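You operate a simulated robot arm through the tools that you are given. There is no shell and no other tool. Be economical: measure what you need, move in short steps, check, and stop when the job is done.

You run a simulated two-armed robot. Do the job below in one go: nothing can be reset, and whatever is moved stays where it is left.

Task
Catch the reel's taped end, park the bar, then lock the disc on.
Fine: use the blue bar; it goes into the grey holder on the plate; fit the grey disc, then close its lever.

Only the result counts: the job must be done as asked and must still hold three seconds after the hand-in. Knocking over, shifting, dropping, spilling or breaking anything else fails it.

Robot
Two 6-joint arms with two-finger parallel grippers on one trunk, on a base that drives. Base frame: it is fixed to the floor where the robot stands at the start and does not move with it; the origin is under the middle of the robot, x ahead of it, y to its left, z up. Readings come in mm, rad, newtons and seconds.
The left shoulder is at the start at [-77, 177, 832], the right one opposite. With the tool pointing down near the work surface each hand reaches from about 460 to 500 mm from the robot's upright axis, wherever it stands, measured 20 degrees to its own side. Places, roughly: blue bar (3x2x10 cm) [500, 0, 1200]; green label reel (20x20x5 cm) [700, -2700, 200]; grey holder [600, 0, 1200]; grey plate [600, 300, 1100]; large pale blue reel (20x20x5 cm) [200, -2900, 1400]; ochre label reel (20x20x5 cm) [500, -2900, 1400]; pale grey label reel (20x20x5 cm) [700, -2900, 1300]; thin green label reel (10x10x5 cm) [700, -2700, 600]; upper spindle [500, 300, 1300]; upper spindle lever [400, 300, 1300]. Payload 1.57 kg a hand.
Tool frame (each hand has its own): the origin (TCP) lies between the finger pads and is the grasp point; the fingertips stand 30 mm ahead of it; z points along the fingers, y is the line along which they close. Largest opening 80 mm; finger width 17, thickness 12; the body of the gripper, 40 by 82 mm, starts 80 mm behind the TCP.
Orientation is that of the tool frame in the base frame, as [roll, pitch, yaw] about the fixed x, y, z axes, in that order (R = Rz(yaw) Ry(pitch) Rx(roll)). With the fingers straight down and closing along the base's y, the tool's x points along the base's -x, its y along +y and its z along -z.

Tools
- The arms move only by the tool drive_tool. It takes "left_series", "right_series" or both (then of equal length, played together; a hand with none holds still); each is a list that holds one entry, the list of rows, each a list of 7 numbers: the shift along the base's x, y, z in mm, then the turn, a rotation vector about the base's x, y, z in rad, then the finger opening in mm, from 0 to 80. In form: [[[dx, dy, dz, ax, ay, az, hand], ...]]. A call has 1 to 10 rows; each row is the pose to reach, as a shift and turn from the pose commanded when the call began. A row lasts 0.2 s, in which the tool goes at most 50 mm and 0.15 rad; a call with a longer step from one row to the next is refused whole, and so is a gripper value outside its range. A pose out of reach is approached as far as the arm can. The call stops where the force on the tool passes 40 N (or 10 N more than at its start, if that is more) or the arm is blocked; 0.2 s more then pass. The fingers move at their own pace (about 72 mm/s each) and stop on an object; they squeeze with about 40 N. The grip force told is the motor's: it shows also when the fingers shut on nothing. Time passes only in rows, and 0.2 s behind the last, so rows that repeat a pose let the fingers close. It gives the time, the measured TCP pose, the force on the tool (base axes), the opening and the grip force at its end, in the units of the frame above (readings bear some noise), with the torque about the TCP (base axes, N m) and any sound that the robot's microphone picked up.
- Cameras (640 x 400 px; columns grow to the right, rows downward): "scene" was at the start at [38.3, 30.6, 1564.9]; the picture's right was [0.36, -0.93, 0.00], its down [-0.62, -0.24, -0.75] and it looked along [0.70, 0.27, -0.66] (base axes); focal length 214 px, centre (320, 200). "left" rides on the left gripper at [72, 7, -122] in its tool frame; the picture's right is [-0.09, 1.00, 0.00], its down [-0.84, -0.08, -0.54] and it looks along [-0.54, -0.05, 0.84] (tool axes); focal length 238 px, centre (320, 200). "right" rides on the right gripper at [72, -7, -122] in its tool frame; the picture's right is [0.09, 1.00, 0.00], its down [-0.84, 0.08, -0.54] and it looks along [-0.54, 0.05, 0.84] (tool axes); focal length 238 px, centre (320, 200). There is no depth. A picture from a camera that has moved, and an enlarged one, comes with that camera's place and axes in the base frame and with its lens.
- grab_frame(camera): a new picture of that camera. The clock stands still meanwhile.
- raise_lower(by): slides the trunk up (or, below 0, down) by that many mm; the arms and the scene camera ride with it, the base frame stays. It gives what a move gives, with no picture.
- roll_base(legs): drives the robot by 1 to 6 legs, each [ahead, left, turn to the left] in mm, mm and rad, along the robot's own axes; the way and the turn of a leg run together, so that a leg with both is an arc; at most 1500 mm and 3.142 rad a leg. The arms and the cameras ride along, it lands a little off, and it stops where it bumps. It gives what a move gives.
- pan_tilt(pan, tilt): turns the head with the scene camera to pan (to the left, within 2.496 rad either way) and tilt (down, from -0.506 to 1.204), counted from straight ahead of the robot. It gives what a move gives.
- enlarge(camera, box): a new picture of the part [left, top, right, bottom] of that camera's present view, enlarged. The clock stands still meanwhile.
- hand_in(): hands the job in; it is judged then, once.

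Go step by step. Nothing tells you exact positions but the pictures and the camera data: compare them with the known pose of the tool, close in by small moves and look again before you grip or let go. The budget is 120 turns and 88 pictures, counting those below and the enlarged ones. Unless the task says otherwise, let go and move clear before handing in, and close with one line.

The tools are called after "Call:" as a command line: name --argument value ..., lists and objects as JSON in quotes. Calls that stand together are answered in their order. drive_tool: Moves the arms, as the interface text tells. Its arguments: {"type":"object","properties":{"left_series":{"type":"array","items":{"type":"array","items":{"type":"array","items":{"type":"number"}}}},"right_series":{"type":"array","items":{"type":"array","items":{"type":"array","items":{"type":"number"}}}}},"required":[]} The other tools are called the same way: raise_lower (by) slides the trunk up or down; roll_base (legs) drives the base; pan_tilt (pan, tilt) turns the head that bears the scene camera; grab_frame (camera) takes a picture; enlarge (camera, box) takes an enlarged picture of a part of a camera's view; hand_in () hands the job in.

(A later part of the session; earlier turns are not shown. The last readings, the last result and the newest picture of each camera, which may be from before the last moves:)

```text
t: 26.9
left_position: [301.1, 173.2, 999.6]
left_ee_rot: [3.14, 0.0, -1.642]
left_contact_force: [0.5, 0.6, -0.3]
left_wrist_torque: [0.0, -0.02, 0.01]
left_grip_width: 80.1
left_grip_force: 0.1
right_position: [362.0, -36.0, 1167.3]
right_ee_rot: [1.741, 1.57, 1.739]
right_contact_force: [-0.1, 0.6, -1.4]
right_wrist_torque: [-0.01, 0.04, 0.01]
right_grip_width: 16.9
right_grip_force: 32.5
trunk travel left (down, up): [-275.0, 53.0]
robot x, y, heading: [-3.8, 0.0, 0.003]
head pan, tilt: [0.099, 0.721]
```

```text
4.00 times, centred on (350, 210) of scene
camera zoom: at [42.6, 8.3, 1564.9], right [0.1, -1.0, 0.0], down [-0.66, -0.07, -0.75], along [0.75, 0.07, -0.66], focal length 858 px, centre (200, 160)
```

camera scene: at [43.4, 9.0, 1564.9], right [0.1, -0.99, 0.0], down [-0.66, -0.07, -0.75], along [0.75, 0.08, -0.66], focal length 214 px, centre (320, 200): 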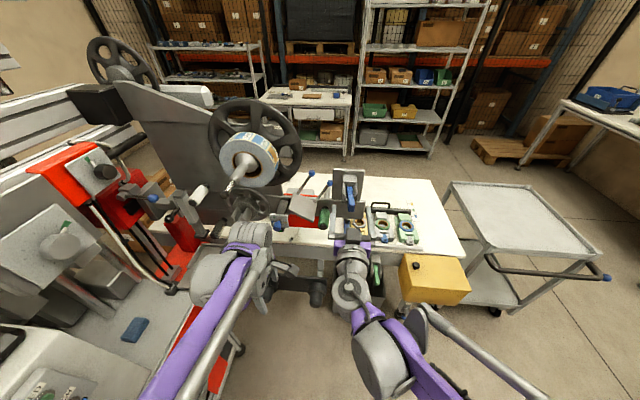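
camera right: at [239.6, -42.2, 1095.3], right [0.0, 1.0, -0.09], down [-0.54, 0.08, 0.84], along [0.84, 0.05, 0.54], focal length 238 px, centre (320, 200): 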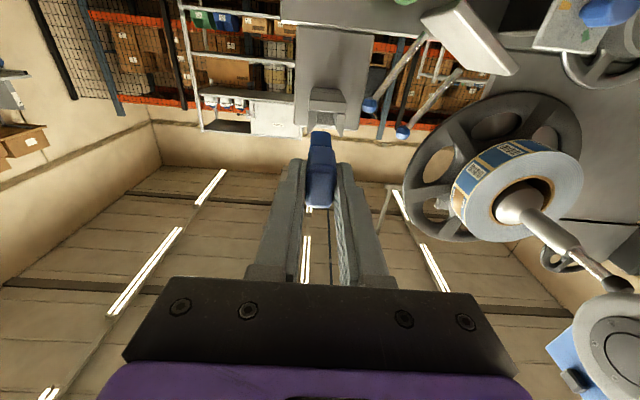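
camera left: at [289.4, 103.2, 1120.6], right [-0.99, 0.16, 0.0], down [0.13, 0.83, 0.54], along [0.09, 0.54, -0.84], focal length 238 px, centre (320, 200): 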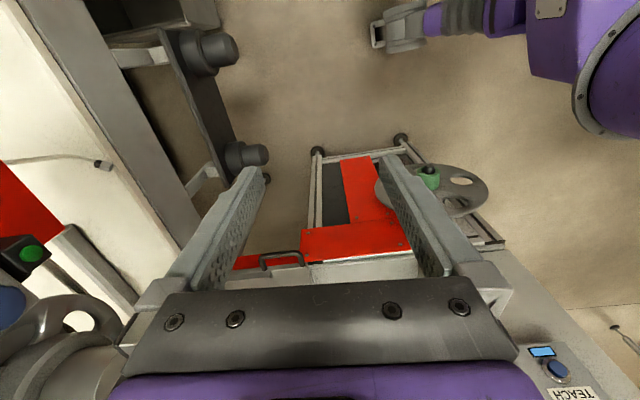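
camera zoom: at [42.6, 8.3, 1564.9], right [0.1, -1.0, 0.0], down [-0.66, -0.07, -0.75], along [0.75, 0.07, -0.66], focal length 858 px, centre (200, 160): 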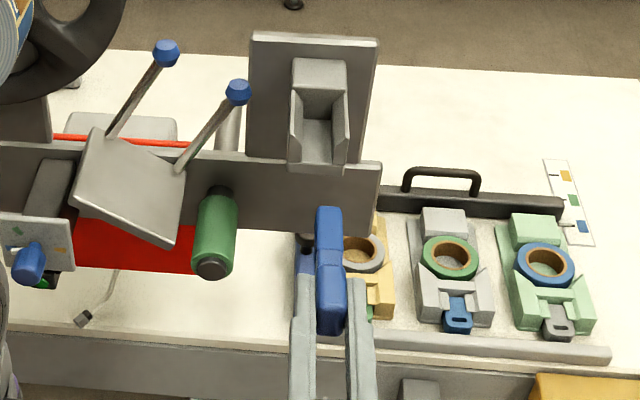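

The bar is free. I'll zoom on it to see which part catches, and on the tape tab.

Call:
enlarge --camera "scene" --box '[336, 206, 368, 246]'

Call:
enlarge --camera "right" --box '[288, 110, 368, 220]'

Call:
enlarge --camera "right" --box '[430, 130, 590, 250]'

```text
10.00 times, centred on (352, 226) of scene
camera zoom: at [42.6, 8.3, 1564.9], right [0.1, -1.0, 0.0], down [-0.66, -0.07, -0.75], along [0.75, 0.07, -0.66], focal length 2145 px, centre (0, -60)
```

zoom: 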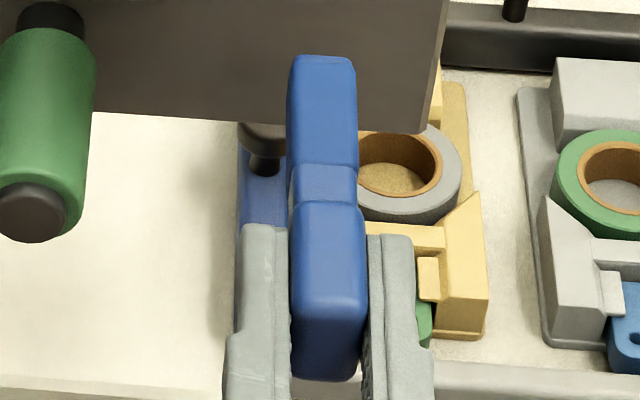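

```text
3.64 times, centred on (328, 165) of right
camera zoom: at [239.6, -42.2, 1095.3], right [0.0, 1.0, -0.09], down [-0.54, 0.08, 0.84], along [0.84, 0.05, 0.54], focal length 867 px, centre (291, 327)
```

zoom: 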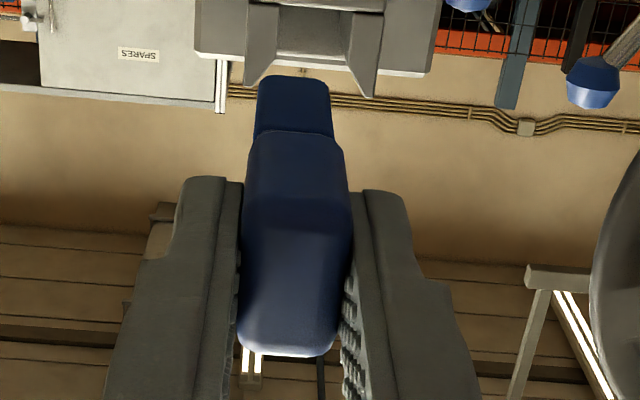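

```text
3.33 times, centred on (510, 190) of right
camera zoom: at [239.6, -42.2, 1095.3], right [0.0, 1.0, -0.09], down [-0.54, 0.08, 0.84], along [0.84, 0.05, 0.54], focal length 794 px, centre (-313, 233)
```

zoom: 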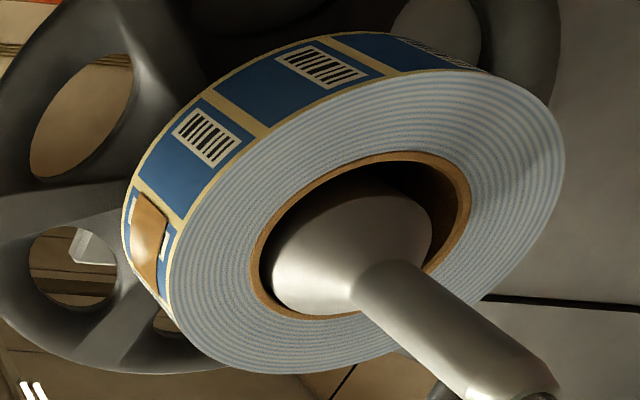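

The bar has a handle and a narrower head. The tab is near (538, 183, 1272) on the reel's right side. I'll first swing the left arm clear and raise the right hand with the bar.

Call:
drive_tool --left_series '[[[-10, 35, 0, 0, 0, 0, 80], [-20, 70, 0, 0, 0, 0, 80], [-30, 105, 0, 0, 0, 0, 80], [-40, 140, 0, 0, 0, 0, 80], [-50, 175, 0, 0, 0, 0, 80], [-60, 210, 0, 0, 0, 0, 80]]]' --right_series '[[[0, 0, 20, 0, 0, 0, 10], [0, 0, 40, -0.05, 0, 0, 10], [0, 0, 60, -0.1, 0, 0, 10], [0, 10, 80, -0.15, 0, 0, 10], [0, 30, 95, -0.2, 0, 0, 10], [0, 50, 102, -0.25, 0, 0, 10]]]'

Call:
grab_frame --camera "scene"

```text
t: 28.3
left_position: [241.7, 382.5, 997.9]
left_ee_rot: [-3.141, -0.003, -1.642]
left_contact_force: [-0.5, 0.3, 0.8]
left_wrist_torque: [-0.01, 0.03, 0.02]
left_grip_width: 80.0
left_grip_force: 0.2
right_position: [363.6, 18.6, 1265.6]
right_ee_rot: [-1.578, 1.32, -1.575]
right_contact_force: [0.9, -0.5, -1.0]
right_wrist_torque: [-0.02, 0.04, 0.01]
right_grip_width: 16.9
right_grip_force: 31.6
trunk travel left (down, up): [-275.0, 53.0]
robot x, y, heading: [-0.6, 0.6, -0.001]
head pan, tilt: [0.099, 0.721]
```

```text
44 pictures are left
camera scene: at [44.2, 10.3, 1564.9], right [0.1, -1.0, 0.0], down [-0.66, -0.07, -0.75], along [0.75, 0.07, -0.66], focal length 214 px, centre (320, 200)
```

scene: 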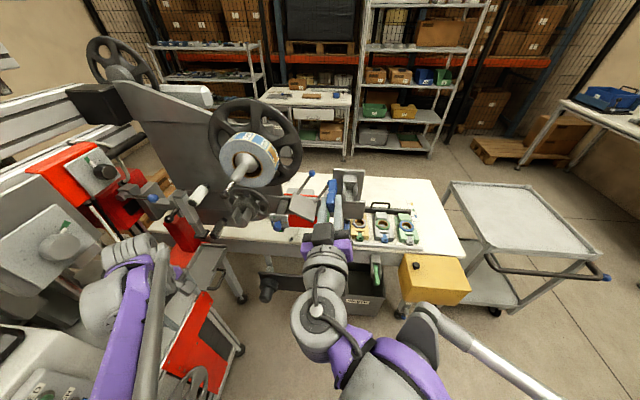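

The left arm is clear. I'll slide the bar left at this height, then forward alongside the reel, about 20 mm short of the tab.

Call:
drive_tool --right_series '[[[0, 40, 2, 0, 0, 0, 10], [0, 80, 2, 0, 0, 0, 10], [5, 115, 2, 0, 0, 0, 10], [25, 125, 2, 0, 0, 0, 10], [50, 125, 2, 0, 0, 0, 10], [75, 125, 2, 0, 0, 0, 10]]]'

Call:
enlarge --camera "scene" --box '[200, 100, 360, 200]'

Call:
grab_frame --camera "right"

```text
t: 29.7
left_position: [242.7, 381.7, 998.6]
left_ee_rot: [-3.141, 0.0, -1.642]
left_contact_force: [0.4, -0.7, 0.4]
left_wrist_torque: [-0.01, 0.01, -0.06]
left_grip_width: 79.9
left_grip_force: 0.0
right_position: [436.2, 142.8, 1269.6]
right_ee_rot: [-1.575, 1.319, -1.577]
right_contact_force: [-0.2, 1.3, -0.8]
right_wrist_torque: [-0.01, -0.01, 0.0]
right_grip_width: 17.1
right_grip_force: 31.9
trunk travel left (down, up): [-275.0, 53.0]
robot x, y, heading: [0.3, 1.3, 0.001]
head pan, tilt: [0.099, 0.721]
```

```text
4.00 times, centred on (280, 150) of scene
camera zoom: at [44.3, 9.5, 1564.9], right [0.1, -1.0, 0.0], down [-0.66, -0.07, -0.75], along [0.75, 0.07, -0.66], focal length 858 px, centre (480, 400)
```

zoom: 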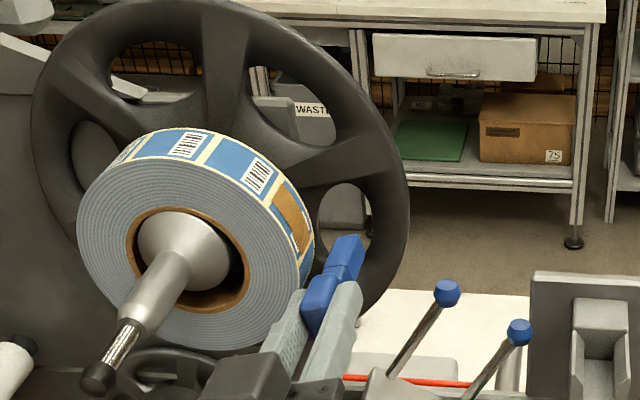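

```text
42 pictures are left
camera right: at [314.4, 118.9, 1202.5], right [0.0, 0.94, -0.34], down [-0.54, 0.28, 0.79], along [0.84, 0.18, 0.51], focal length 238 px, centre (320, 200)
```

right: 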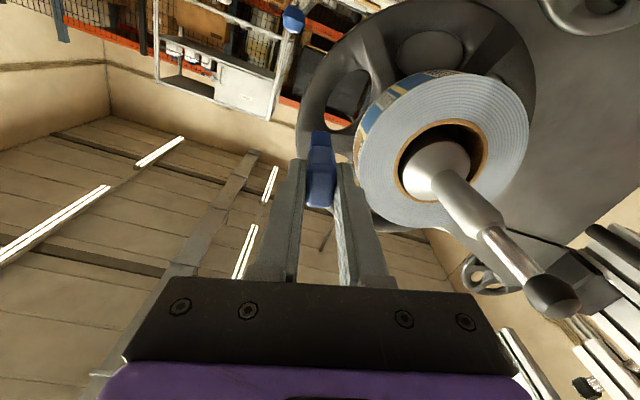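

The tab sits at about (537, 183, 1276); the bar is just below and right of it. I'll rise slightly and ease into contact in small steps.

Call:
drive_tool --right_series '[[[8, 5, 9, 0, 0, 0, 10], [8, 15, 9, 0, 0, 0, 10], [8, 22, 9, 0, 0, 0, 10], [8, 26, 9, 0, 0, 0, 10], [8, 28, 9, 0, 0, 0, 10], [8, 30, 9, 0, 0, 0, 10]]]'

Call:
enlarge --camera "scene" --box '[240, 120, 320, 170]'

```text
t: 31.1
left_position: [242.0, 381.2, 997.8]
left_ee_rot: [3.14, -0.001, -1.642]
left_contact_force: [-0.1, -0.2, 0.9]
left_wrist_torque: [0.01, 0.02, -0.03]
left_grip_width: 80.0
left_grip_force: 0.1
right_position: [443.8, 175.0, 1278.4]
right_ee_rot: [-1.574, 1.321, -1.574]
right_contact_force: [0.3, 0.0, -0.6]
right_wrist_torque: [0.0, 0.05, -0.03]
right_grip_width: 17.0
right_grip_force: 31.9
trunk travel left (down, up): [-275.0, 53.0]
robot x, y, heading: [1.4, 3.1, 0.002]
head pan, tilt: [0.099, 0.721]
```

```text
8.00 times, centred on (280, 145) of scene
camera zoom: at [43.6, 9.1, 1564.9], right [0.1, -1.0, 0.0], down [-0.66, -0.07, -0.75], along [0.75, 0.07, -0.66], focal length 1716 px, centre (640, 640)
```

zoom: 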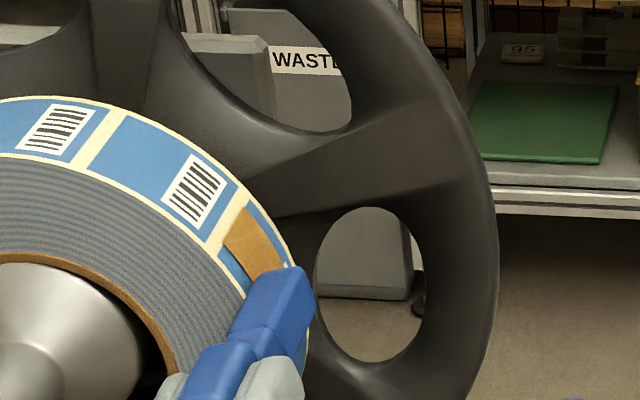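

Near contact but no force yet; the head covers the lower half of the tab. I'll go up 4 mm and press a little more in small steps.

Call:
drive_tool --right_series '[[[0, 0, 4, 0, 0, 0, 10], [0, 2, 4, 0, 0, 0, 10], [0, 4, 4, 0, 0, 0, 10], [0, 6, 4, 0, 0, 0, 10], [0, 7, 4, 0, 0, 0, 10]]]'

Call:
enlarge --camera "right" --box '[260, 80, 420, 220]'

```text
t: 32.3
left_position: [241.9, 380.9, 998.2]
left_ee_rot: [3.141, 0.0, -1.643]
left_contact_force: [0.0, -0.2, 0.4]
left_wrist_torque: [0.02, 0.02, 0.01]
left_grip_width: 80.1
left_grip_force: 0.1
right_position: [445.0, 179.8, 1284.3]
right_ee_rot: [-1.572, 1.321, -1.575]
right_contact_force: [0.2, -3.2, -0.6]
right_wrist_torque: [-0.03, -0.01, -0.26]
right_grip_width: 17.1
right_grip_force: 31.9
trunk travel left (down, up): [-275.0, 53.0]
robot x, y, heading: [0.3, 1.8, 0.0]
head pan, tilt: [0.099, 0.721]
```

```text
2.86 times, centred on (340, 150) of right
camera zoom: at [323.6, 156.7, 1216.4], right [0.0, 0.94, -0.34], down [-0.54, 0.28, 0.79], along [0.84, 0.18, 0.51], focal length 681 px, centre (263, 343)
```

zoom: 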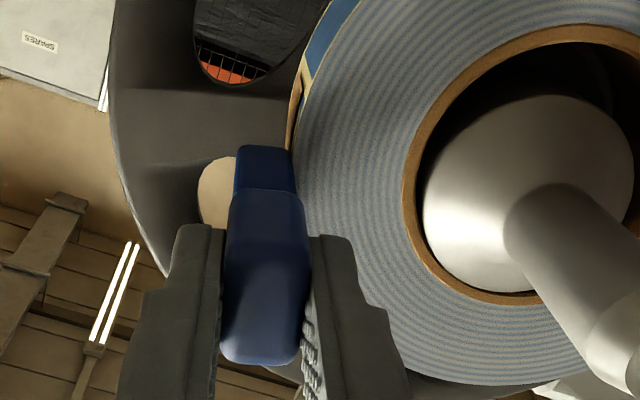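

Contact is light (3 N) at the head. I'll press a little firmer, dwell, then back off and see whether the end follows.

Call:
drive_tool --right_series '[[[0, 2, 0, 0, 0, 0, 10], [0, 3, 0, 0, 0, 0, 10], [0, 3, 0, 0, 0, 0, 10], [0, 3, 0, 0, 0, 0, 10], [0, 0, 0, 0, 0, 0, 10], [0, -10, 0, 0, 0, 0, 10], [0, -20, 0, 0, 0, 0, 10], [0, -25, 0, 0, 0, 0, 10]]]'

Call:
enlarge --camera "scene" --box '[240, 120, 320, 170]'

```text
t: 34.1
left_position: [243.5, 381.8, 998.8]
left_ee_rot: [3.142, 0.001, -1.642]
left_contact_force: [-0.2, 0.1, 0.3]
left_wrist_torque: [0.02, -0.02, 0.0]
left_grip_width: 80.2
left_grip_force: 0.1
right_position: [444.1, 155.1, 1282.0]
right_ee_rot: [-1.574, 1.321, -1.572]
right_contact_force: [0.5, -0.9, -0.4]
right_wrist_torque: [0.01, 0.07, -0.01]
right_grip_width: 16.9
right_grip_force: 32.5
trunk travel left (down, up): [-275.0, 53.0]
robot x, y, heading: [-3.2, 2.0, 0.003]
head pan, tilt: [0.099, 0.721]
```

```text
8.00 times, centred on (280, 145) of scene
camera zoom: at [43.5, 9.0, 1564.9], right [0.1, -1.0, 0.0], down [-0.66, -0.07, -0.75], along [0.75, 0.07, -0.66], focal length 1716 px, centre (640, 640)
```

zoom: 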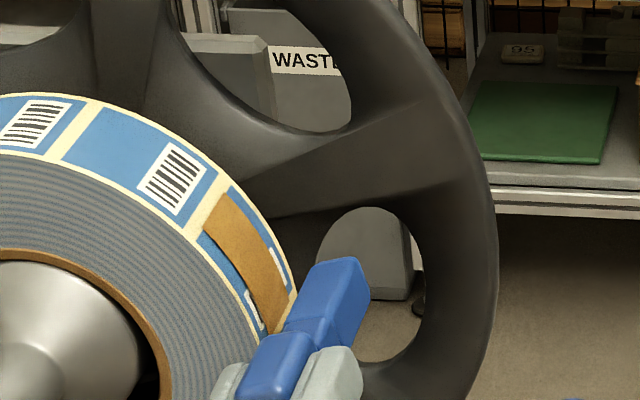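

The end did not follow and the reel turned a few degrees, so I was pressing off-centre. I'll tilt the bar to match the tab's angle (~25°) and press radially at its centre, dwelling longer.

Call:
drive_tool --right_series '[[[2, 4, 8, -0.1, 0, 0, 10], [4, 7, 12, -0.19, 0, 0, 10], [4, 18, 7, -0.19, 0, 0, 10], [4, 25, 4, -0.19, 0, 0, 10], [4, 27, 3, -0.19, 0, 0, 10], [4, 29, 2, -0.19, 0, 0, 10], [4, 30, 1, -0.19, 0, 0, 10], [4, 30, 1, -0.19, 0, 0, 10], [4, 30, 1, -0.19, 0, 0, 10], [4, 30, 1, -0.19, 0, 0, 10]]]'

Call:
enlarge --camera "scene" --box '[240, 120, 320, 170]'

```text
t: 36.3
left_position: [241.9, 380.9, 998.0]
left_ee_rot: [-3.141, 0.001, -1.643]
left_contact_force: [0.4, 0.1, 0.7]
left_wrist_torque: [-0.01, 0.01, -0.03]
left_grip_width: 79.7
left_grip_force: 0.1
right_position: [447.7, 184.7, 1284.2]
right_ee_rot: [-1.573, 1.129, -1.573]
right_contact_force: [-0.3, -3.9, 1.8]
right_wrist_torque: [-0.07, -0.14, -0.35]
right_grip_width: 17.3
right_grip_force: 32.3
trunk travel left (down, up): [-275.0, 53.0]
robot x, y, heading: [1.5, 1.5, -0.001]
head pan, tilt: [0.099, 0.721]
```

```text
8.00 times, centred on (280, 145) of scene
camera zoom: at [43.3, 7.9, 1564.9], right [0.1, -1.0, 0.0], down [-0.66, -0.07, -0.75], along [0.75, 0.07, -0.66], focal length 1716 px, centre (640, 640)
```

zoom: 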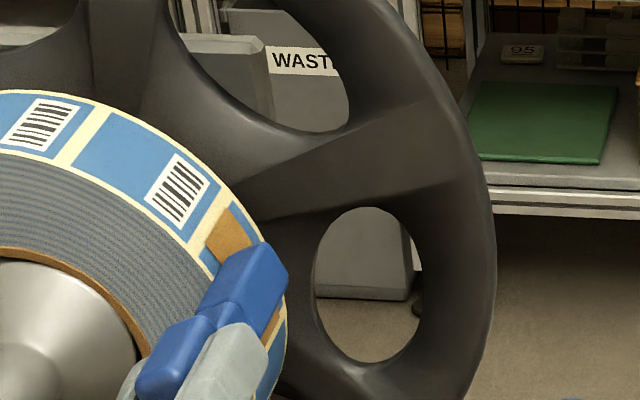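

The head now sits flat on the tab with about 4 N. I'll press slightly more, then draw back along the same line and check.

Call:
drive_tool --right_series '[[[0, 2, -1, 0, 0, 0, 10], [0, 3, -1.5, 0, 0, 0, 10], [0, 3, -1.5, 0, 0, 0, 10], [0, 3, -1.5, 0, 0, 0, 10], [0, 0, 0, 0, 0, 0, 10], [0, -9, 4, 0, 0, 0, 10], [0, -18, 8, 0, 0, 0, 10], [0, -30, 12, 0, 0, 0, 10]]]'

Call:
enlarge --camera "scene" --box '[232, 110, 328, 170]'

```text
t: 38.1
left_position: [242.9, 381.6, 998.5]
left_ee_rot: [-3.141, 0.0, -1.641]
left_contact_force: [0.1, 0.0, -0.2]
left_wrist_torque: [0.01, 0.02, 0.02]
left_grip_width: 80.2
left_grip_force: 0.0
right_position: [450.8, 153.9, 1296.5]
right_ee_rot: [-1.573, 1.131, -1.573]
right_contact_force: [-0.1, -0.5, 0.0]
right_wrist_torque: [-0.02, 0.05, 0.01]
right_grip_width: 17.2
right_grip_force: 32.1
trunk travel left (down, up): [-275.0, 53.0]
robot x, y, heading: [-1.6, -0.2, -0.003]
head pan, tilt: [0.099, 0.721]
```

```text
6.67 times, centred on (280, 140) of scene
camera zoom: at [43.3, 8.5, 1564.9], right [0.1, -0.99, 0.0], down [-0.66, -0.07, -0.75], along [0.75, 0.07, -0.66], focal length 1430 px, centre (587, 600)
```

zoom: 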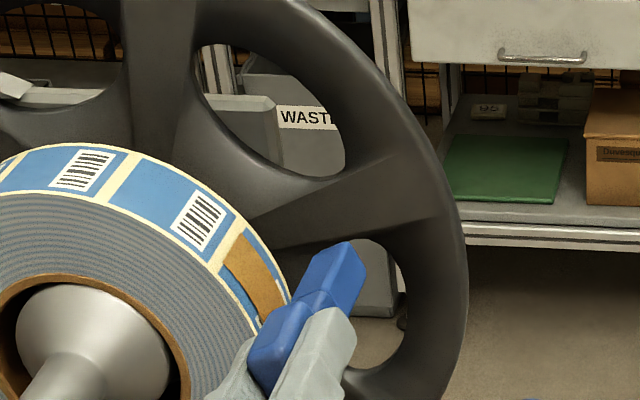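

No visible catch. I'll look very closely at the tab and the bar faces before trying again.

Call:
enlarge --camera "scene" --box '[260, 140, 300, 165]'

Call:
enlarge --camera "right" --box '[280, 110, 376, 210]'

```text
16.00 times, centred on (280, 152) of scene
camera zoom: at [43.3, 8.5, 1564.9], right [0.1, -0.99, 0.0], down [-0.66, -0.07, -0.75], along [0.75, 0.07, -0.66], focal length 3432 px, centre (960, 960)
```

zoom: 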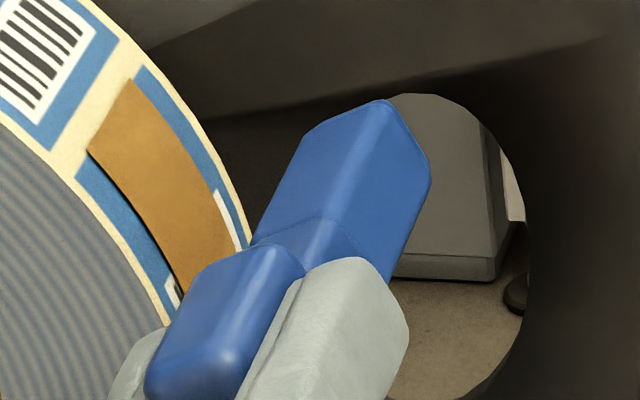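

```text
4.00 times, centred on (328, 160) of right
camera zoom: at [328.5, 118.7, 1234.5], right [0.0, 0.86, -0.51], down [-0.54, 0.43, 0.72], along [0.84, 0.27, 0.47], focal length 953 px, centre (288, 360)
```

zoom: 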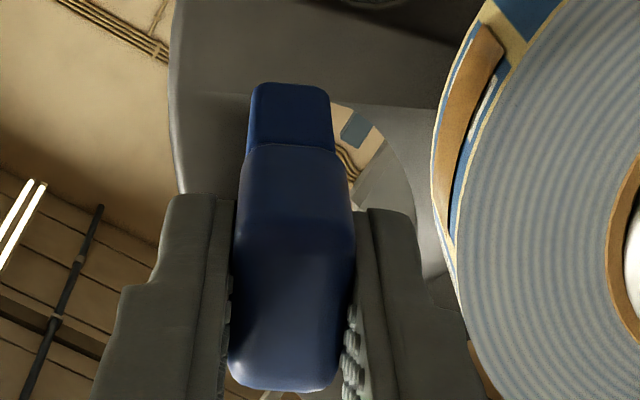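

The tab still looks stuck flat. I'll try again with a clearly firmer press, reading the force while pressed.

Call:
drive_tool --right_series '[[[-2, 12, -5, 0, 0, 0, 10], [-4, 24, -10, 0, 0, 0, 10], [-4, 30, -13, 0, 0, 0, 10], [-4, 33, -14.5, 0, 0, 0, 10], [-4, 36, -16, 0, 0, 0, 10], [-4, 39, -17.5, 0, 0, 0, 10], [-4, 41, -18.5, 0, 0, 0, 10], [-4, 41, -18.5, 0, 0, 0, 10], [-4, 41, -18.5, 0, 0, 0, 10], [-4, 41, -18.5, 0, 0, 0, 10]]]'

```text
t: 40.3
left_position: [242.3, 377.5, 999.4]
left_ee_rot: [-3.141, 0.001, -1.642]
left_contact_force: [0.2, -0.8, -0.4]
left_wrist_torque: [0.01, 0.0, -0.02]
left_grip_width: 79.8
left_grip_force: 0.1
right_position: [444.1, 194.2, 1278.9]
right_ee_rot: [-1.572, 1.134, -1.572]
right_contact_force: [-2.9, -17.3, 3.8]
right_wrist_torque: [0.1, -0.26, -1.31]
right_grip_width: 22.7
right_grip_force: 35.5
trunk travel left (down, up): [-275.0, 53.0]
robot x, y, heading: [-1.6, 1.3, -0.002]
head pan, tilt: [0.099, 0.721]
```

The force reached 18 N but the bar is twisting in the fingers (opening 22.7), so I'll back off and check.

Call:
drive_tool --right_series '[[[0, -4, 2, 0, 0, 0, 10], [0, -8, 4, 0, 0, 0, 10], [0, -20, 9, 0, 0, 0, 10], [0, -36, 14, 0, 0, 0, 10], [0, -46, 18, 0, 0, 0, 10], [0, -46, 18, 0, 0, 0, 10]]]'

Call:
enlarge --camera "scene" --box '[232, 110, 328, 170]'

Call:
grab_frame --camera "right"

```text
t: 41.7
left_position: [241.6, 380.8, 998.1]
left_ee_rot: [-3.14, 0.001, -1.643]
left_contact_force: [-0.2, 0.0, 1.2]
left_wrist_torque: [0.03, -0.03, 0.0]
left_grip_width: 79.9
left_grip_force: 0.1
right_position: [448.8, 150.3, 1294.9]
right_ee_rot: [-1.572, 1.13, -1.573]
right_contact_force: [-0.7, 0.7, -1.0]
right_wrist_torque: [0.01, 0.05, 0.02]
right_grip_width: 17.0
right_grip_force: 32.3
trunk travel left (down, up): [-275.0, 53.0]
robot x, y, heading: [2.0, -0.2, -0.003]
head pan, tilt: [0.099, 0.721]
```

```text
6.67 times, centred on (280, 140) of scene
camera zoom: at [43.5, 9.0, 1564.9], right [0.1, -1.0, 0.0], down [-0.66, -0.07, -0.75], along [0.75, 0.07, -0.66], focal length 1430 px, centre (587, 600)
```

zoom: 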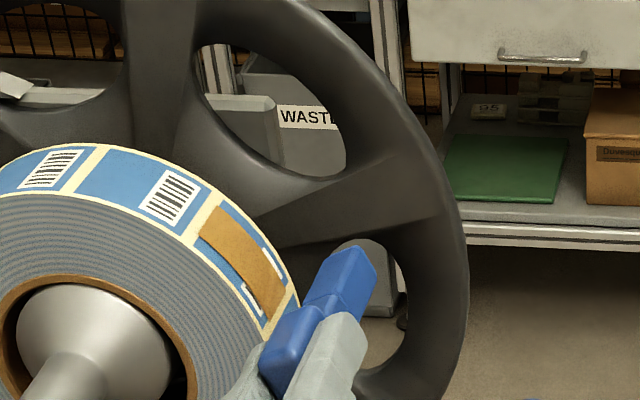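

```text
33 pictures are left
camera right: at [325.8, 114.6, 1234.4], right [0.0, 0.86, -0.51], down [-0.54, 0.43, 0.72], along [0.84, 0.28, 0.47], focal length 238 px, centre (320, 200)
```

right: 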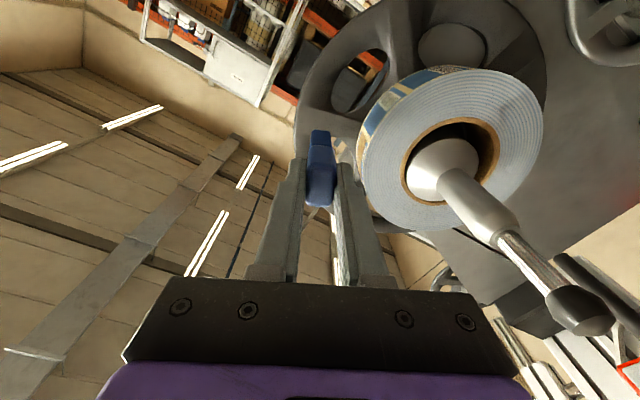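

Side pressing just rolls the free reel. I'll instead bring the bar's tip onto the tab: back away, turn the hand so the bar points left and slightly down at the tab.

Call:
drive_tool --right_series '[[[-10, -45, 20, 0, 0, 0, 10], [-19, -90, 45, 0, 0, 0, 10], [-19, -90, 45, 0.027, 0.067, 0.118, 10], [-19, -90, 45, 0.053, 0.134, 0.236, 10], [-19, -90, 45, 0.08, 0.201, 0.353, 10], [-19, -90, 45, 0.107, 0.268, 0.471, 10], [-19, -90, 45, 0.133, 0.335, 0.589, 10], [-19, -90, 45, 0.16, 0.402, 0.707, 10], [-19, -90, 45, 0.186, 0.469, 0.824, 10], [-19, -90, 45, 0.213, 0.536, 0.942, 10]]]'

Call:
grab_frame --camera "right"

Call:
enlarge --camera "scene" --box '[224, 110, 352, 190]'

```text
refused: row 1 steps farther than a row can; nothing moved
```

```text
32 pictures are left
camera right: at [325.8, 114.6, 1234.4], right [0.0, 0.86, -0.51], down [-0.54, 0.43, 0.72], along [0.84, 0.28, 0.47], focal length 238 px, centre (320, 200)
```

right: 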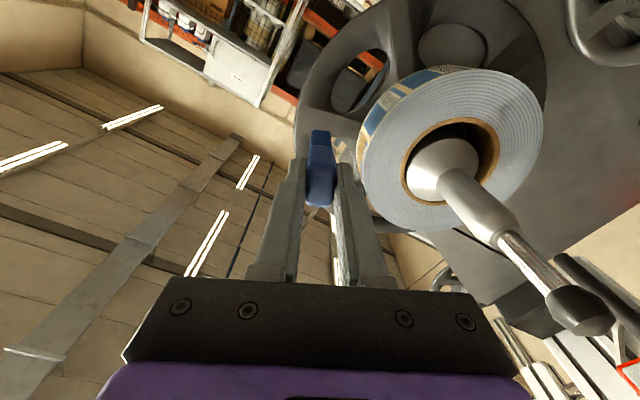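

```text
5.00 times, centred on (288, 150) of scene
camera zoom: at [43.5, 9.0, 1564.9], right [0.1, -1.0, 0.0], down [-0.66, -0.07, -0.75], along [0.75, 0.07, -0.66], focal length 1072 px, centre (480, 450)
```

zoom: 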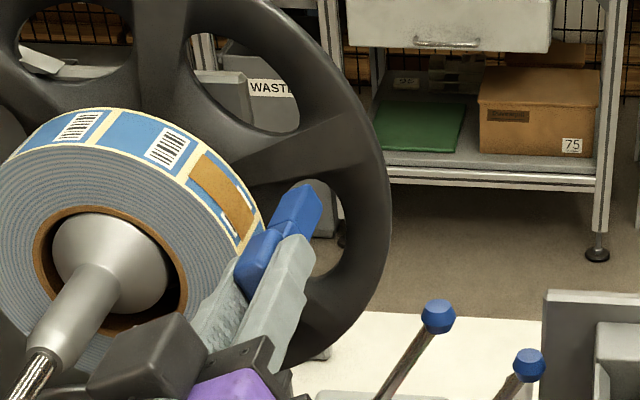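

The first step was slightly too long. I'll repeat with shorter steps.

Call:
drive_tool --right_series '[[[-7, -35, 15, 0, 0, 0, 10], [-14, -70, 30, 0, 0, 0, 10], [-19, -90, 45, 0.027, 0.067, 0.118, 10], [-19, -90, 45, 0.053, 0.134, 0.236, 10], [-19, -90, 45, 0.08, 0.201, 0.353, 10], [-19, -90, 45, 0.107, 0.268, 0.471, 10], [-19, -90, 45, 0.133, 0.335, 0.589, 10], [-19, -90, 45, 0.16, 0.402, 0.707, 10], [-19, -90, 45, 0.186, 0.469, 0.824, 10], [-19, -90, 45, 0.213, 0.536, 0.942, 10]]]'

```text
t: 43.9
left_position: [243.2, 380.6, 998.2]
left_ee_rot: [3.141, 0.001, -1.643]
left_contact_force: [0.3, -0.6, 0.3]
left_wrist_torque: [0.02, -0.01, 0.0]
left_grip_width: 79.9
left_grip_force: 0.0
right_position: [425.8, 60.1, 1341.5]
right_ee_rot: [-3.139, 1.22, -2.093]
right_contact_force: [-0.3, 0.0, -0.7]
right_wrist_torque: [-0.03, 0.0, -0.05]
right_grip_width: 16.9
right_grip_force: 32.4
right hand out of reach, approached as far as the arm can: row 7, 8
trunk travel left (down, up): [-275.0, 53.0]
robot x, y, heading: [-5.6, 1.1, -0.0]
head pan, tilt: [0.099, 0.721]
```

The hand is oriented. I'll shift so the tip is about 20 mm short of the tab, then look.

Call:
drive_tool --right_series '[[[25, 12, 2, 0, 0, 0, 10], [45, 24, 2, 0, 0, 0, 10]]]'

Call:
enlarge --camera "scene" --box '[232, 110, 328, 170]'

Call:
enlarge --camera "right" --box '[240, 80, 400, 200]'

```text
t: 44.5
left_position: [241.5, 380.1, 998.5]
left_ee_rot: [3.141, -0.001, -1.644]
left_contact_force: [0.4, 0.4, 0.2]
left_wrist_torque: [-0.01, 0.01, 0.0]
left_grip_width: 80.0
left_grip_force: 0.0
right_position: [471.2, 82.2, 1342.1]
right_ee_rot: [3.14, 1.22, -2.093]
right_contact_force: [0.1, 0.3, -0.6]
right_wrist_torque: [-0.02, 0.04, 0.01]
right_grip_width: 16.9
right_grip_force: 31.9
trunk travel left (down, up): [-275.0, 53.0]
robot x, y, heading: [-0.1, -1.9, 0.0]
head pan, tilt: [0.099, 0.721]
```

```text
6.67 times, centred on (280, 140) of scene
camera zoom: at [44.1, 9.2, 1564.9], right [0.1, -1.0, 0.0], down [-0.66, -0.07, -0.75], along [0.75, 0.07, -0.66], focal length 1430 px, centre (587, 600)
```

zoom: 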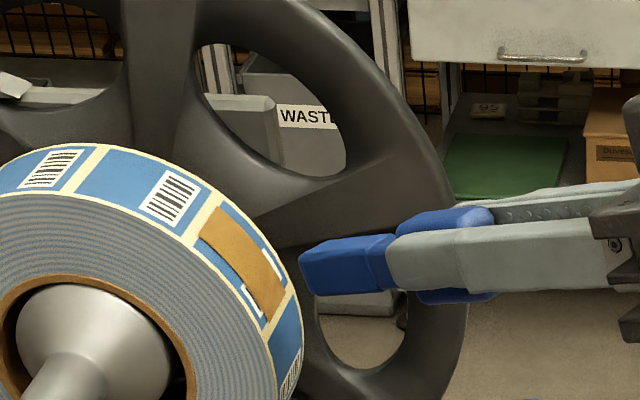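

```text
3.33 times, centred on (320, 140) of right
camera zoom: at [407.7, -39.2, 1316.7], right [-0.88, 0.47, -0.09], down [-0.18, -0.15, 0.97], along [0.44, 0.87, 0.22], focal length 794 px, centre (320, 400)
```

zoom: 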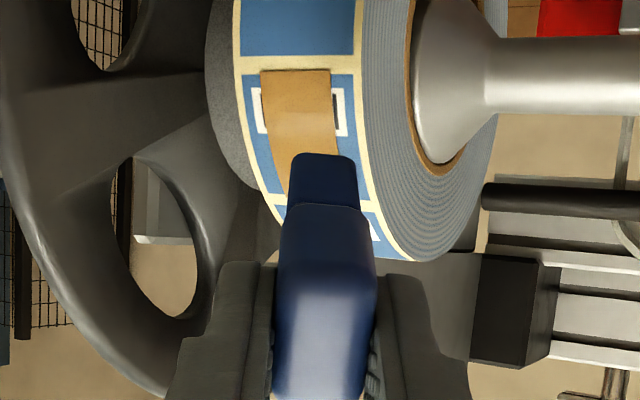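

Very clear view: the tip points at the tab, roughly 24 mm short. I'll advance onto its centre, press lightly and read the force.

Call:
drive_tool --right_series '[[[6, 8, -5, 0, 0, 0, 10], [10, 14, -8, 0, 0, 0, 10], [12, 17, -10, 0, 0, 0, 10], [13, 19, -11, 0, 0, 0, 10], [14, 21, -12, 0, 0, 0, 10], [14, 21, -12, 0, 0, 0, 10]]]'

Call:
enlarge --camera "right" --box '[240, 80, 400, 200]'

```text
t: 45.9
left_position: [241.7, 381.9, 998.4]
left_ee_rot: [-3.141, 0.001, -1.643]
left_contact_force: [-0.2, 0.0, -0.8]
left_wrist_torque: [-0.05, 0.0, 0.0]
left_grip_width: 80.2
left_grip_force: 0.1
right_position: [484.8, 105.6, 1330.7]
right_ee_rot: [-3.141, 1.221, -2.094]
right_contact_force: [-0.9, 0.0, -1.4]
right_wrist_torque: [0.0, 0.04, 0.02]
right_grip_width: 17.1
right_grip_force: 32.7
trunk travel left (down, up): [-275.0, 53.0]
robot x, y, heading: [0.6, 2.7, 0.003]
head pan, tilt: [0.099, 0.721]
```

```text
3.33 times, centred on (320, 140) of right
camera zoom: at [421.0, -18.2, 1305.6], right [-0.88, 0.47, -0.09], down [-0.18, -0.15, 0.97], along [0.44, 0.87, 0.22], focal length 794 px, centre (320, 400)
```

zoom: 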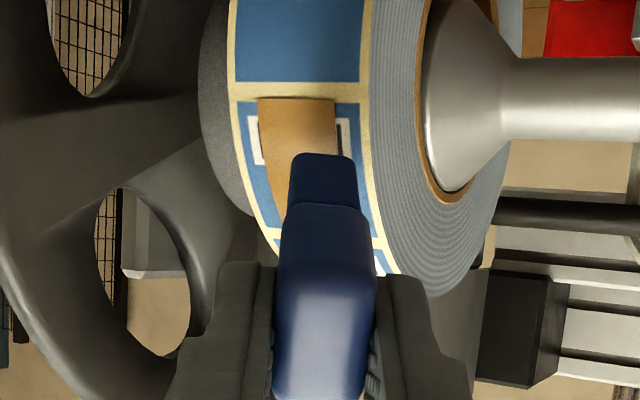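

Not yet touching; the tip is about 6 mm off to one side. I'll correct and creep forward until it touches.

Call:
drive_tool --right_series '[[[6, 2, -1, 0, 0, 0, 10], [7, 4, -2, 0, 0, 0, 10], [8, 6, -3, 0, 0, 0, 10], [9, 8, -4, 0, 0, 0, 10], [9, 8, -4, 0, 0, 0, 10]]]'

```text
t: 47.1
left_position: [241.1, 381.1, 997.9]
left_ee_rot: [3.141, 0.001, -1.643]
left_contact_force: [0.0, -0.4, 0.3]
left_wrist_torque: [-0.02, -0.01, 0.04]
left_grip_width: 79.7
left_grip_force: 0.1
right_position: [494.7, 114.3, 1326.7]
right_ee_rot: [3.141, 1.22, -2.095]
right_contact_force: [0.0, -0.3, -0.9]
right_wrist_torque: [-0.04, 0.02, 0.03]
right_grip_width: 17.0
right_grip_force: 32.7
trunk travel left (down, up): [-275.0, 53.0]
robot x, y, heading: [1.1, 1.1, 0.004]
head pan, tilt: [0.099, 0.721]
```

Call:
drive_tool --right_series '[[[0, 2, -1, 0, 0, 0, 10], [0, 4, -2, 0, 0, 0, 10], [0, 6, -3, 0, 0, 0, 10], [0, 8, -4, 0, 0, 0, 10], [0, 8, -4, 0, 0, 0, 10]]]'

Call:
enlarge --camera "right" --box '[240, 80, 400, 200]'

```text
t: 48.3
left_position: [240.7, 378.6, 1000.0]
left_ee_rot: [-3.14, 0.002, -1.642]
left_contact_force: [-0.9, -0.3, -0.5]
left_wrist_torque: [0.05, -0.04, 0.0]
left_grip_width: 80.1
left_grip_force: 0.1
right_position: [494.4, 116.6, 1324.2]
right_ee_rot: [3.141, 1.223, -2.099]
right_contact_force: [-0.3, -15.3, 9.6]
right_wrist_torque: [0.33, -0.34, -0.49]
right_grip_width: 16.9
right_grip_force: 31.5
trunk travel left (down, up): [-275.0, 53.0]
robot x, y, heading: [0.9, 0.6, -0.002]
head pan, tilt: [0.099, 0.721]
```

```text
3.33 times, centred on (320, 140) of right
camera zoom: at [430.1, -6.1, 1297.8], right [-0.88, 0.47, -0.09], down [-0.18, -0.15, 0.97], along [0.45, 0.87, 0.22], focal length 794 px, centre (320, 400)
```

zoom: 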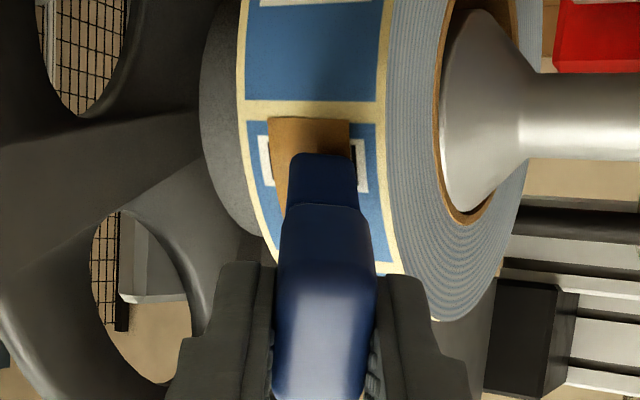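

The tip is pressed firmly (18 N) squarely on the tab. I'll pull straight back a little and see whether the end comes along.

Call:
drive_tool --right_series '[[[0, 0, 0, 0, 0, 0, 10], [0, -4, 2, 0, 0, 0, 10], [-5, -10, 4, 0, 0, 0, 10], [-10, -20, 8, 0, 0, 0, 10], [-15, -30, 12, 0, 0, 0, 10]]]'

Call:
enlarge --camera "right" --box '[240, 80, 400, 200]'

```text
t: 49.5
left_position: [241.4, 380.6, 998.0]
left_ee_rot: [3.14, 0.0, -1.642]
left_contact_force: [0.0, 0.1, 0.1]
left_wrist_torque: [0.02, -0.01, 0.03]
left_grip_width: 80.1
left_grip_force: 0.0
right_position: [478.7, 92.8, 1335.5]
right_ee_rot: [-3.139, 1.218, -2.093]
right_contact_force: [-0.1, -0.1, -1.5]
right_wrist_torque: [-0.01, 0.02, 0.01]
right_grip_width: 17.2
right_grip_force: 31.8
trunk travel left (down, up): [-275.0, 53.0]
robot x, y, heading: [-2.0, 2.4, -0.003]
head pan, tilt: [0.099, 0.721]
```

```text
3.33 times, centred on (320, 140) of right
camera zoom: at [415.7, -30.6, 1309.5], right [-0.88, 0.47, -0.09], down [-0.18, -0.15, 0.97], along [0.44, 0.87, 0.22], focal length 794 px, centre (320, 400)
```

zoom: 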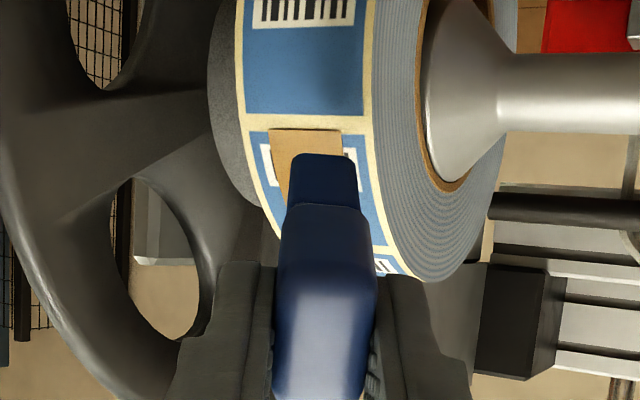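

The reel seems to have turned with the retreat. I'll check from the scene camera whether the strip is attached.

Call:
enlarge --camera "scene" --box '[240, 110, 320, 160]'

```text
8.00 times, centred on (280, 135) of scene
camera zoom: at [43.2, 9.0, 1564.9], right [0.1, -0.99, 0.0], down [-0.66, -0.07, -0.75], along [0.75, 0.07, -0.66], focal length 1716 px, centre (640, 720)
```

zoom: 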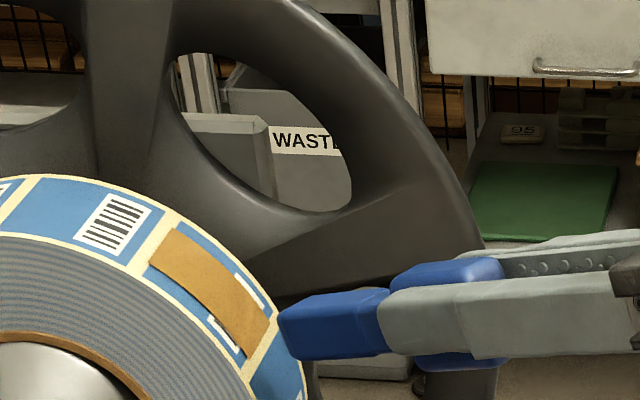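

Still not caught. Only the bar's top face is open in the holder, and the reel's bottom is level with that top, so I take the top face to be the catching face. I'll straighten the hand first.

Call:
drive_tool --right_series '[[[-27, -21, 3, 0, 0, 0, 10], [-54, -43, 5, 0, 0, 0, 10], [-54, -43, 5, 0.023, -0.04, -0.13, 10], [-54, -43, 5, 0.046, -0.079, -0.259, 10], [-54, -43, 5, 0.069, -0.119, -0.389, 10], [-54, -43, 5, 0.092, -0.159, -0.518, 10], [-54, -43, 5, 0.114, -0.198, -0.648, 10], [-54, -43, 5, 0.137, -0.238, -0.777, 10], [-54, -43, 5, 0.16, -0.277, -0.907, 10], [-54, -43, 5, 0.183, -0.317, -1.036, 10]]]'

Call:
drive_tool --right_series '[[[0, 0, 0, -0.145, 0, 0, 10], [0, 0, 0, -0.29, 0, 0, 10], [0, 0, 0, -0.435, 0, 0, 10], [0, 0, 0, -0.58, 0, 0, 10], [0, 0, 0, -0.725, 0, 0, 10], [0, 0, 0, -0.87, 0, 0, 10], [0, 0, 0, -1.015, 0, 0, 10], [0, 0, 0, -1.16, 0, 0, 10], [0, 0, 0, -1.305, 0, 0, 10], [0, 0, 0, -1.45, 0, 0, 10]]]'

Call:
drive_tool --right_series '[[[0, 0, 0, -0.145, 0, 0, 10], [0, 0, 0, -0.29, 0, 0, 10], [0, 0, 0, -0.435, 0, 0, 10], [0, 0, 0, -0.58, 0, 0, 10], [0, 0, 0, -0.725, 0, 0, 10], [0, 0, 0, -0.85, 0, 0, 10]]]'

```text
t: 51.7
left_position: [242.4, 382.3, 998.0]
left_ee_rot: [-3.141, 0.001, -1.642]
left_contact_force: [-0.6, 0.0, 0.1]
left_wrist_torque: [0.0, -0.02, 0.01]
left_grip_width: 79.9
left_grip_force: 0.2
right_position: [426.6, 49.5, 1340.0]
right_ee_rot: [3.068, 1.568, 3.067]
right_contact_force: [1.0, 0.1, -1.4]
right_wrist_torque: [-0.01, 0.02, -0.01]
right_grip_width: 17.0
right_grip_force: 32.1
right hand out of reach, approached as far as the arm can: row 7
trunk travel left (down, up): [-275.0, 53.0]
robot x, y, heading: [2.6, -0.3, -0.002]
head pan, tilt: [0.099, 0.721]
```

```text
t: 53.9
left_position: [242.7, 381.0, 998.0]
left_ee_rot: [-3.141, -0.001, -1.641]
left_contact_force: [0.1, 0.1, 0.3]
left_wrist_torque: [0.01, 0.01, -0.02]
left_grip_width: 80.0
left_grip_force: 0.2
right_position: [423.6, 48.0, 1338.3]
right_ee_rot: [-1.571, 0.119, -1.572]
right_contact_force: [0.6, -0.2, -0.9]
right_wrist_torque: [0.03, 0.06, 0.03]
right_grip_width: 17.2
right_grip_force: 31.9
trunk travel left (down, up): [-275.0, 53.0]
robot x, y, heading: [-0.7, 3.3, -0.003]
head pan, tilt: [0.099, 0.721]
```

```text
t: 55.3
left_position: [242.5, 381.2, 998.7]
left_ee_rot: [-3.141, 0.001, -1.643]
left_contact_force: [-0.9, 0.2, 0.2]
left_wrist_torque: [0.02, 0.01, 0.02]
left_grip_width: 80.2
left_grip_force: 0.1
right_position: [477.3, -91.3, 1334.0]
right_ee_rot: [-1.515, -0.704, -1.522]
right_contact_force: [-0.8, 0.6, -0.2]
right_wrist_torque: [0.01, 0.05, 0.01]
right_grip_width: 16.7
right_grip_force: 32.2
right hand out of reach, approached as far as the arm can: row 1, 2, 3, 4, 5, 6
trunk travel left (down, up): [-275.0, 53.0]
robot x, y, heading: [2.8, -2.1, -0.001]
head pan, tilt: [0.099, 0.721]
```

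The wrist can't roll past about -1.5 rad, so the arm strayed. I'll undo that last roll and check the pose.

Call:
drive_tool --right_series '[[[0, 0, 0, 0.145, 0, 0, 10], [0, 0, 0, 0.29, 0, 0, 10], [0, 0, 0, 0.435, 0, 0, 10], [0, 0, 0, 0.58, 0, 0, 10], [0, 0, 0, 0.725, 0, 0, 10], [0, 0, 0, 0.87, 0, 0, 10]]]'

```text
t: 56.7
left_position: [242.3, 381.6, 998.2]
left_ee_rot: [3.142, 0.0, -1.642]
left_contact_force: [-0.2, -0.2, -0.2]
left_wrist_torque: [0.0, 0.03, 0.05]
left_grip_width: 79.9
left_grip_force: 0.0
right_position: [478.2, -90.4, 1332.0]
right_ee_rot: [-1.476, 0.17, -1.534]
right_contact_force: [0.9, 0.4, -0.3]
right_wrist_torque: [-0.04, 0.05, -0.01]
right_grip_width: 16.9
right_grip_force: 31.9
trunk travel left (down, up): [-275.0, 53.0]
robot x, y, heading: [-2.1, -1.6, -0.005]
head pan, tilt: [0.099, 0.721]
```

The orientation is back near -1.4 rad. I'll correct the small pitch error and bring the hand over toward the reel, high and short of it.

Call:
drive_tool --right_series '[[[-35, 15, 5, 0, 0.05, 0, 10], [-54, 50, 5, -0.03, 0.093, -0.02, 10], [-54, 90, 5, -0.05, 0.093, -0.02, 10], [-54, 130, 5, -0.05, 0.093, -0.02, 10], [-54, 170, 0, -0.05, 0.093, -0.02, 10], [-54, 200, -10, -0.05, 0.093, -0.02, 10]]]'

```text
t: 58.1
left_position: [242.1, 381.5, 997.2]
left_ee_rot: [-3.141, 0.0, -1.643]
left_contact_force: [-0.3, -0.3, 0.0]
left_wrist_torque: [-0.03, 0.0, 0.0]
left_grip_width: 80.1
left_grip_force: 0.1
right_position: [424.0, 109.9, 1319.7]
right_ee_rot: [-1.572, 0.119, -1.571]
right_contact_force: [0.3, 0.8, -1.0]
right_wrist_torque: [0.01, 0.04, -0.01]
right_grip_width: 17.1
right_grip_force: 32.0
trunk travel left (down, up): [-275.0, 53.0]
robot x, y, heading: [-1.9, -2.9, -0.003]
head pan, tilt: [0.099, 0.721]
```

Now I'll lay the bar's corner on the rim and drag it down the side, turning the reel so the tab comes back to the side facing me.

Call:
drive_tool --right_series '[[[10, 30, 8, 0, 0, 0, 10], [21, 52, 5, 0, 0, 0, 10], [21, 68, -4, 0, 0, 0, 10], [21, 76.8, -10.5, 0, 0, 0, 10], [21, 70.2, -19.3, 0, 0, 0, 10], [21, 65.2, -29.1, 0, 0, 0, 10], [21, 62, -39.6, 0, 0, 0, 10], [21, 60.6, -50.5, 0, 0, 0, 10], [21, 45, -52, 0, 0, 0, 10], [21, 35, -52, 0, 0, 0, 10]]]'

Call:
enlarge --camera "scene" --box '[224, 110, 320, 170]'

```text
t: 60.3
left_position: [242.2, 381.4, 998.2]
left_ee_rot: [-3.14, 0.0, -1.643]
left_contact_force: [-0.8, 0.1, 0.3]
left_wrist_torque: [0.0, 0.02, 0.02]
left_grip_width: 79.8
left_grip_force: 0.1
right_position: [445.0, 145.3, 1271.0]
right_ee_rot: [-1.57, 0.119, -1.568]
right_contact_force: [-1.0, 0.1, -0.1]
right_wrist_torque: [-0.02, 0.06, -0.01]
right_grip_width: 17.2
right_grip_force: 32.8
trunk travel left (down, up): [-275.0, 53.0]
robot x, y, heading: [-1.5, -4.2, -0.001]
head pan, tilt: [0.099, 0.721]
```

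```text
6.67 times, centred on (272, 140) of scene
camera zoom: at [43.4, 8.9, 1564.9], right [0.1, -1.0, 0.0], down [-0.66, -0.07, -0.75], along [0.75, 0.07, -0.66], focal length 1430 px, centre (640, 600)
```

zoom: 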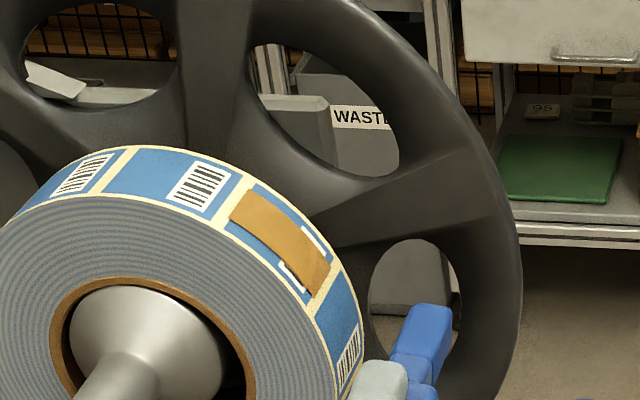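

The reel did not turn, so I wasn't touching it. I'll repeat the stroke a few mm deeper and end in contact to read the force.

Call:
drive_tool --right_series '[[[0, 0, 40, 0, 0, 0, 10], [0, 20, 52, 0, 0, 0, 10], [0, 38, 44, 0, 0, 0, 10], [0, 46.6, 33.5, 0, 0, 0, 10], [0, 40.7, 25.7, 0, 0, 0, 10], [0, 36.3, 17, 0, 0, 0, 10], [0, 33.4, 7.6, 0, 0, 0, 10], [0, 32.2, -2, 0, 0, 0, 10]]]'

Call:
enlarge --camera "scene" --box '[224, 110, 320, 170]'

```text
t: 62.1
left_position: [241.7, 380.0, 998.0]
left_ee_rot: [-3.141, 0.001, -1.642]
left_contact_force: [-0.5, 0.5, 0.8]
left_wrist_torque: [0.01, -0.03, 0.04]
left_grip_width: 80.1
left_grip_force: 0.0
right_position: [447.5, 175.9, 1267.9]
right_ee_rot: [-1.57, 0.118, -1.569]
right_contact_force: [0.1, -0.5, -1.1]
right_wrist_torque: [0.02, 0.01, -0.01]
right_grip_width: 16.9
right_grip_force: 32.3
trunk travel left (down, up): [-275.0, 53.0]
robot x, y, heading: [0.5, 2.2, -0.005]
head pan, tilt: [0.099, 0.721]
```

```text
6.67 times, centred on (272, 140) of scene
camera zoom: at [43.6, 9.0, 1564.9], right [0.1, -1.0, 0.0], down [-0.66, -0.07, -0.75], along [0.75, 0.07, -0.66], focal length 1430 px, centre (640, 600)
```

zoom: 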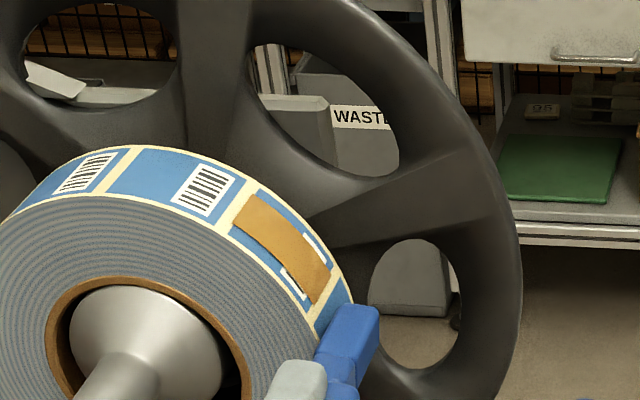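

It turned slightly; the rim is a few mm further in. I'll repeat the stroke deeper.

Call:
drive_tool --right_series '[[[0, -20, 10, 0, 0, 0, 10], [0, -12, 45, 0, 0, 0, 10], [0, 5, 50, 0, 0, 0, 10], [0, 18.4, 39, 0, 0, 0, 10], [0, 13, 30.5, 0, 0, 0, 10], [0, 8.5, 21, 0, 0, 0, 10], [0, 5.5, 10.9, 0, 0, 0, 10], [0, 4, 0.2, 0, 0, 0, 10], [0, 4, -8, 0, 0, 0, 10]]]'

Call:
enlarge --camera "scene" --box '[224, 110, 320, 170]'

```text
t: 64.1
left_position: [242.5, 381.8, 999.1]
left_ee_rot: [-3.141, -0.001, -1.641]
left_contact_force: [0.5, 0.4, -0.7]
left_wrist_torque: [0.01, 0.01, 0.0]
left_grip_width: 80.0
left_grip_force: 0.1
right_position: [446.7, 179.4, 1260.1]
right_ee_rot: [-1.572, 0.118, -1.568]
right_contact_force: [0.0, -0.9, -0.8]
right_wrist_torque: [0.01, 0.06, -0.07]
right_grip_width: 17.2
right_grip_force: 31.9
trunk travel left (down, up): [-275.0, 53.0]
robot x, y, heading: [-0.3, 0.8, -0.002]
head pan, tilt: [0.099, 0.721]
```

```text
6.67 times, centred on (272, 140) of scene
camera zoom: at [43.5, 8.9, 1564.9], right [0.1, -1.0, 0.0], down [-0.66, -0.07, -0.75], along [0.75, 0.07, -0.66], focal length 1430 px, centre (640, 600)
```

zoom: 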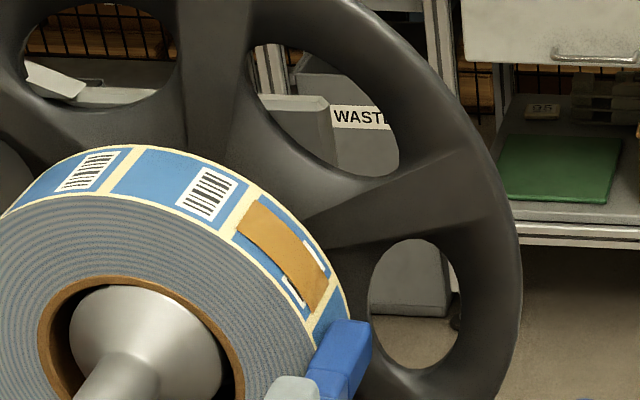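

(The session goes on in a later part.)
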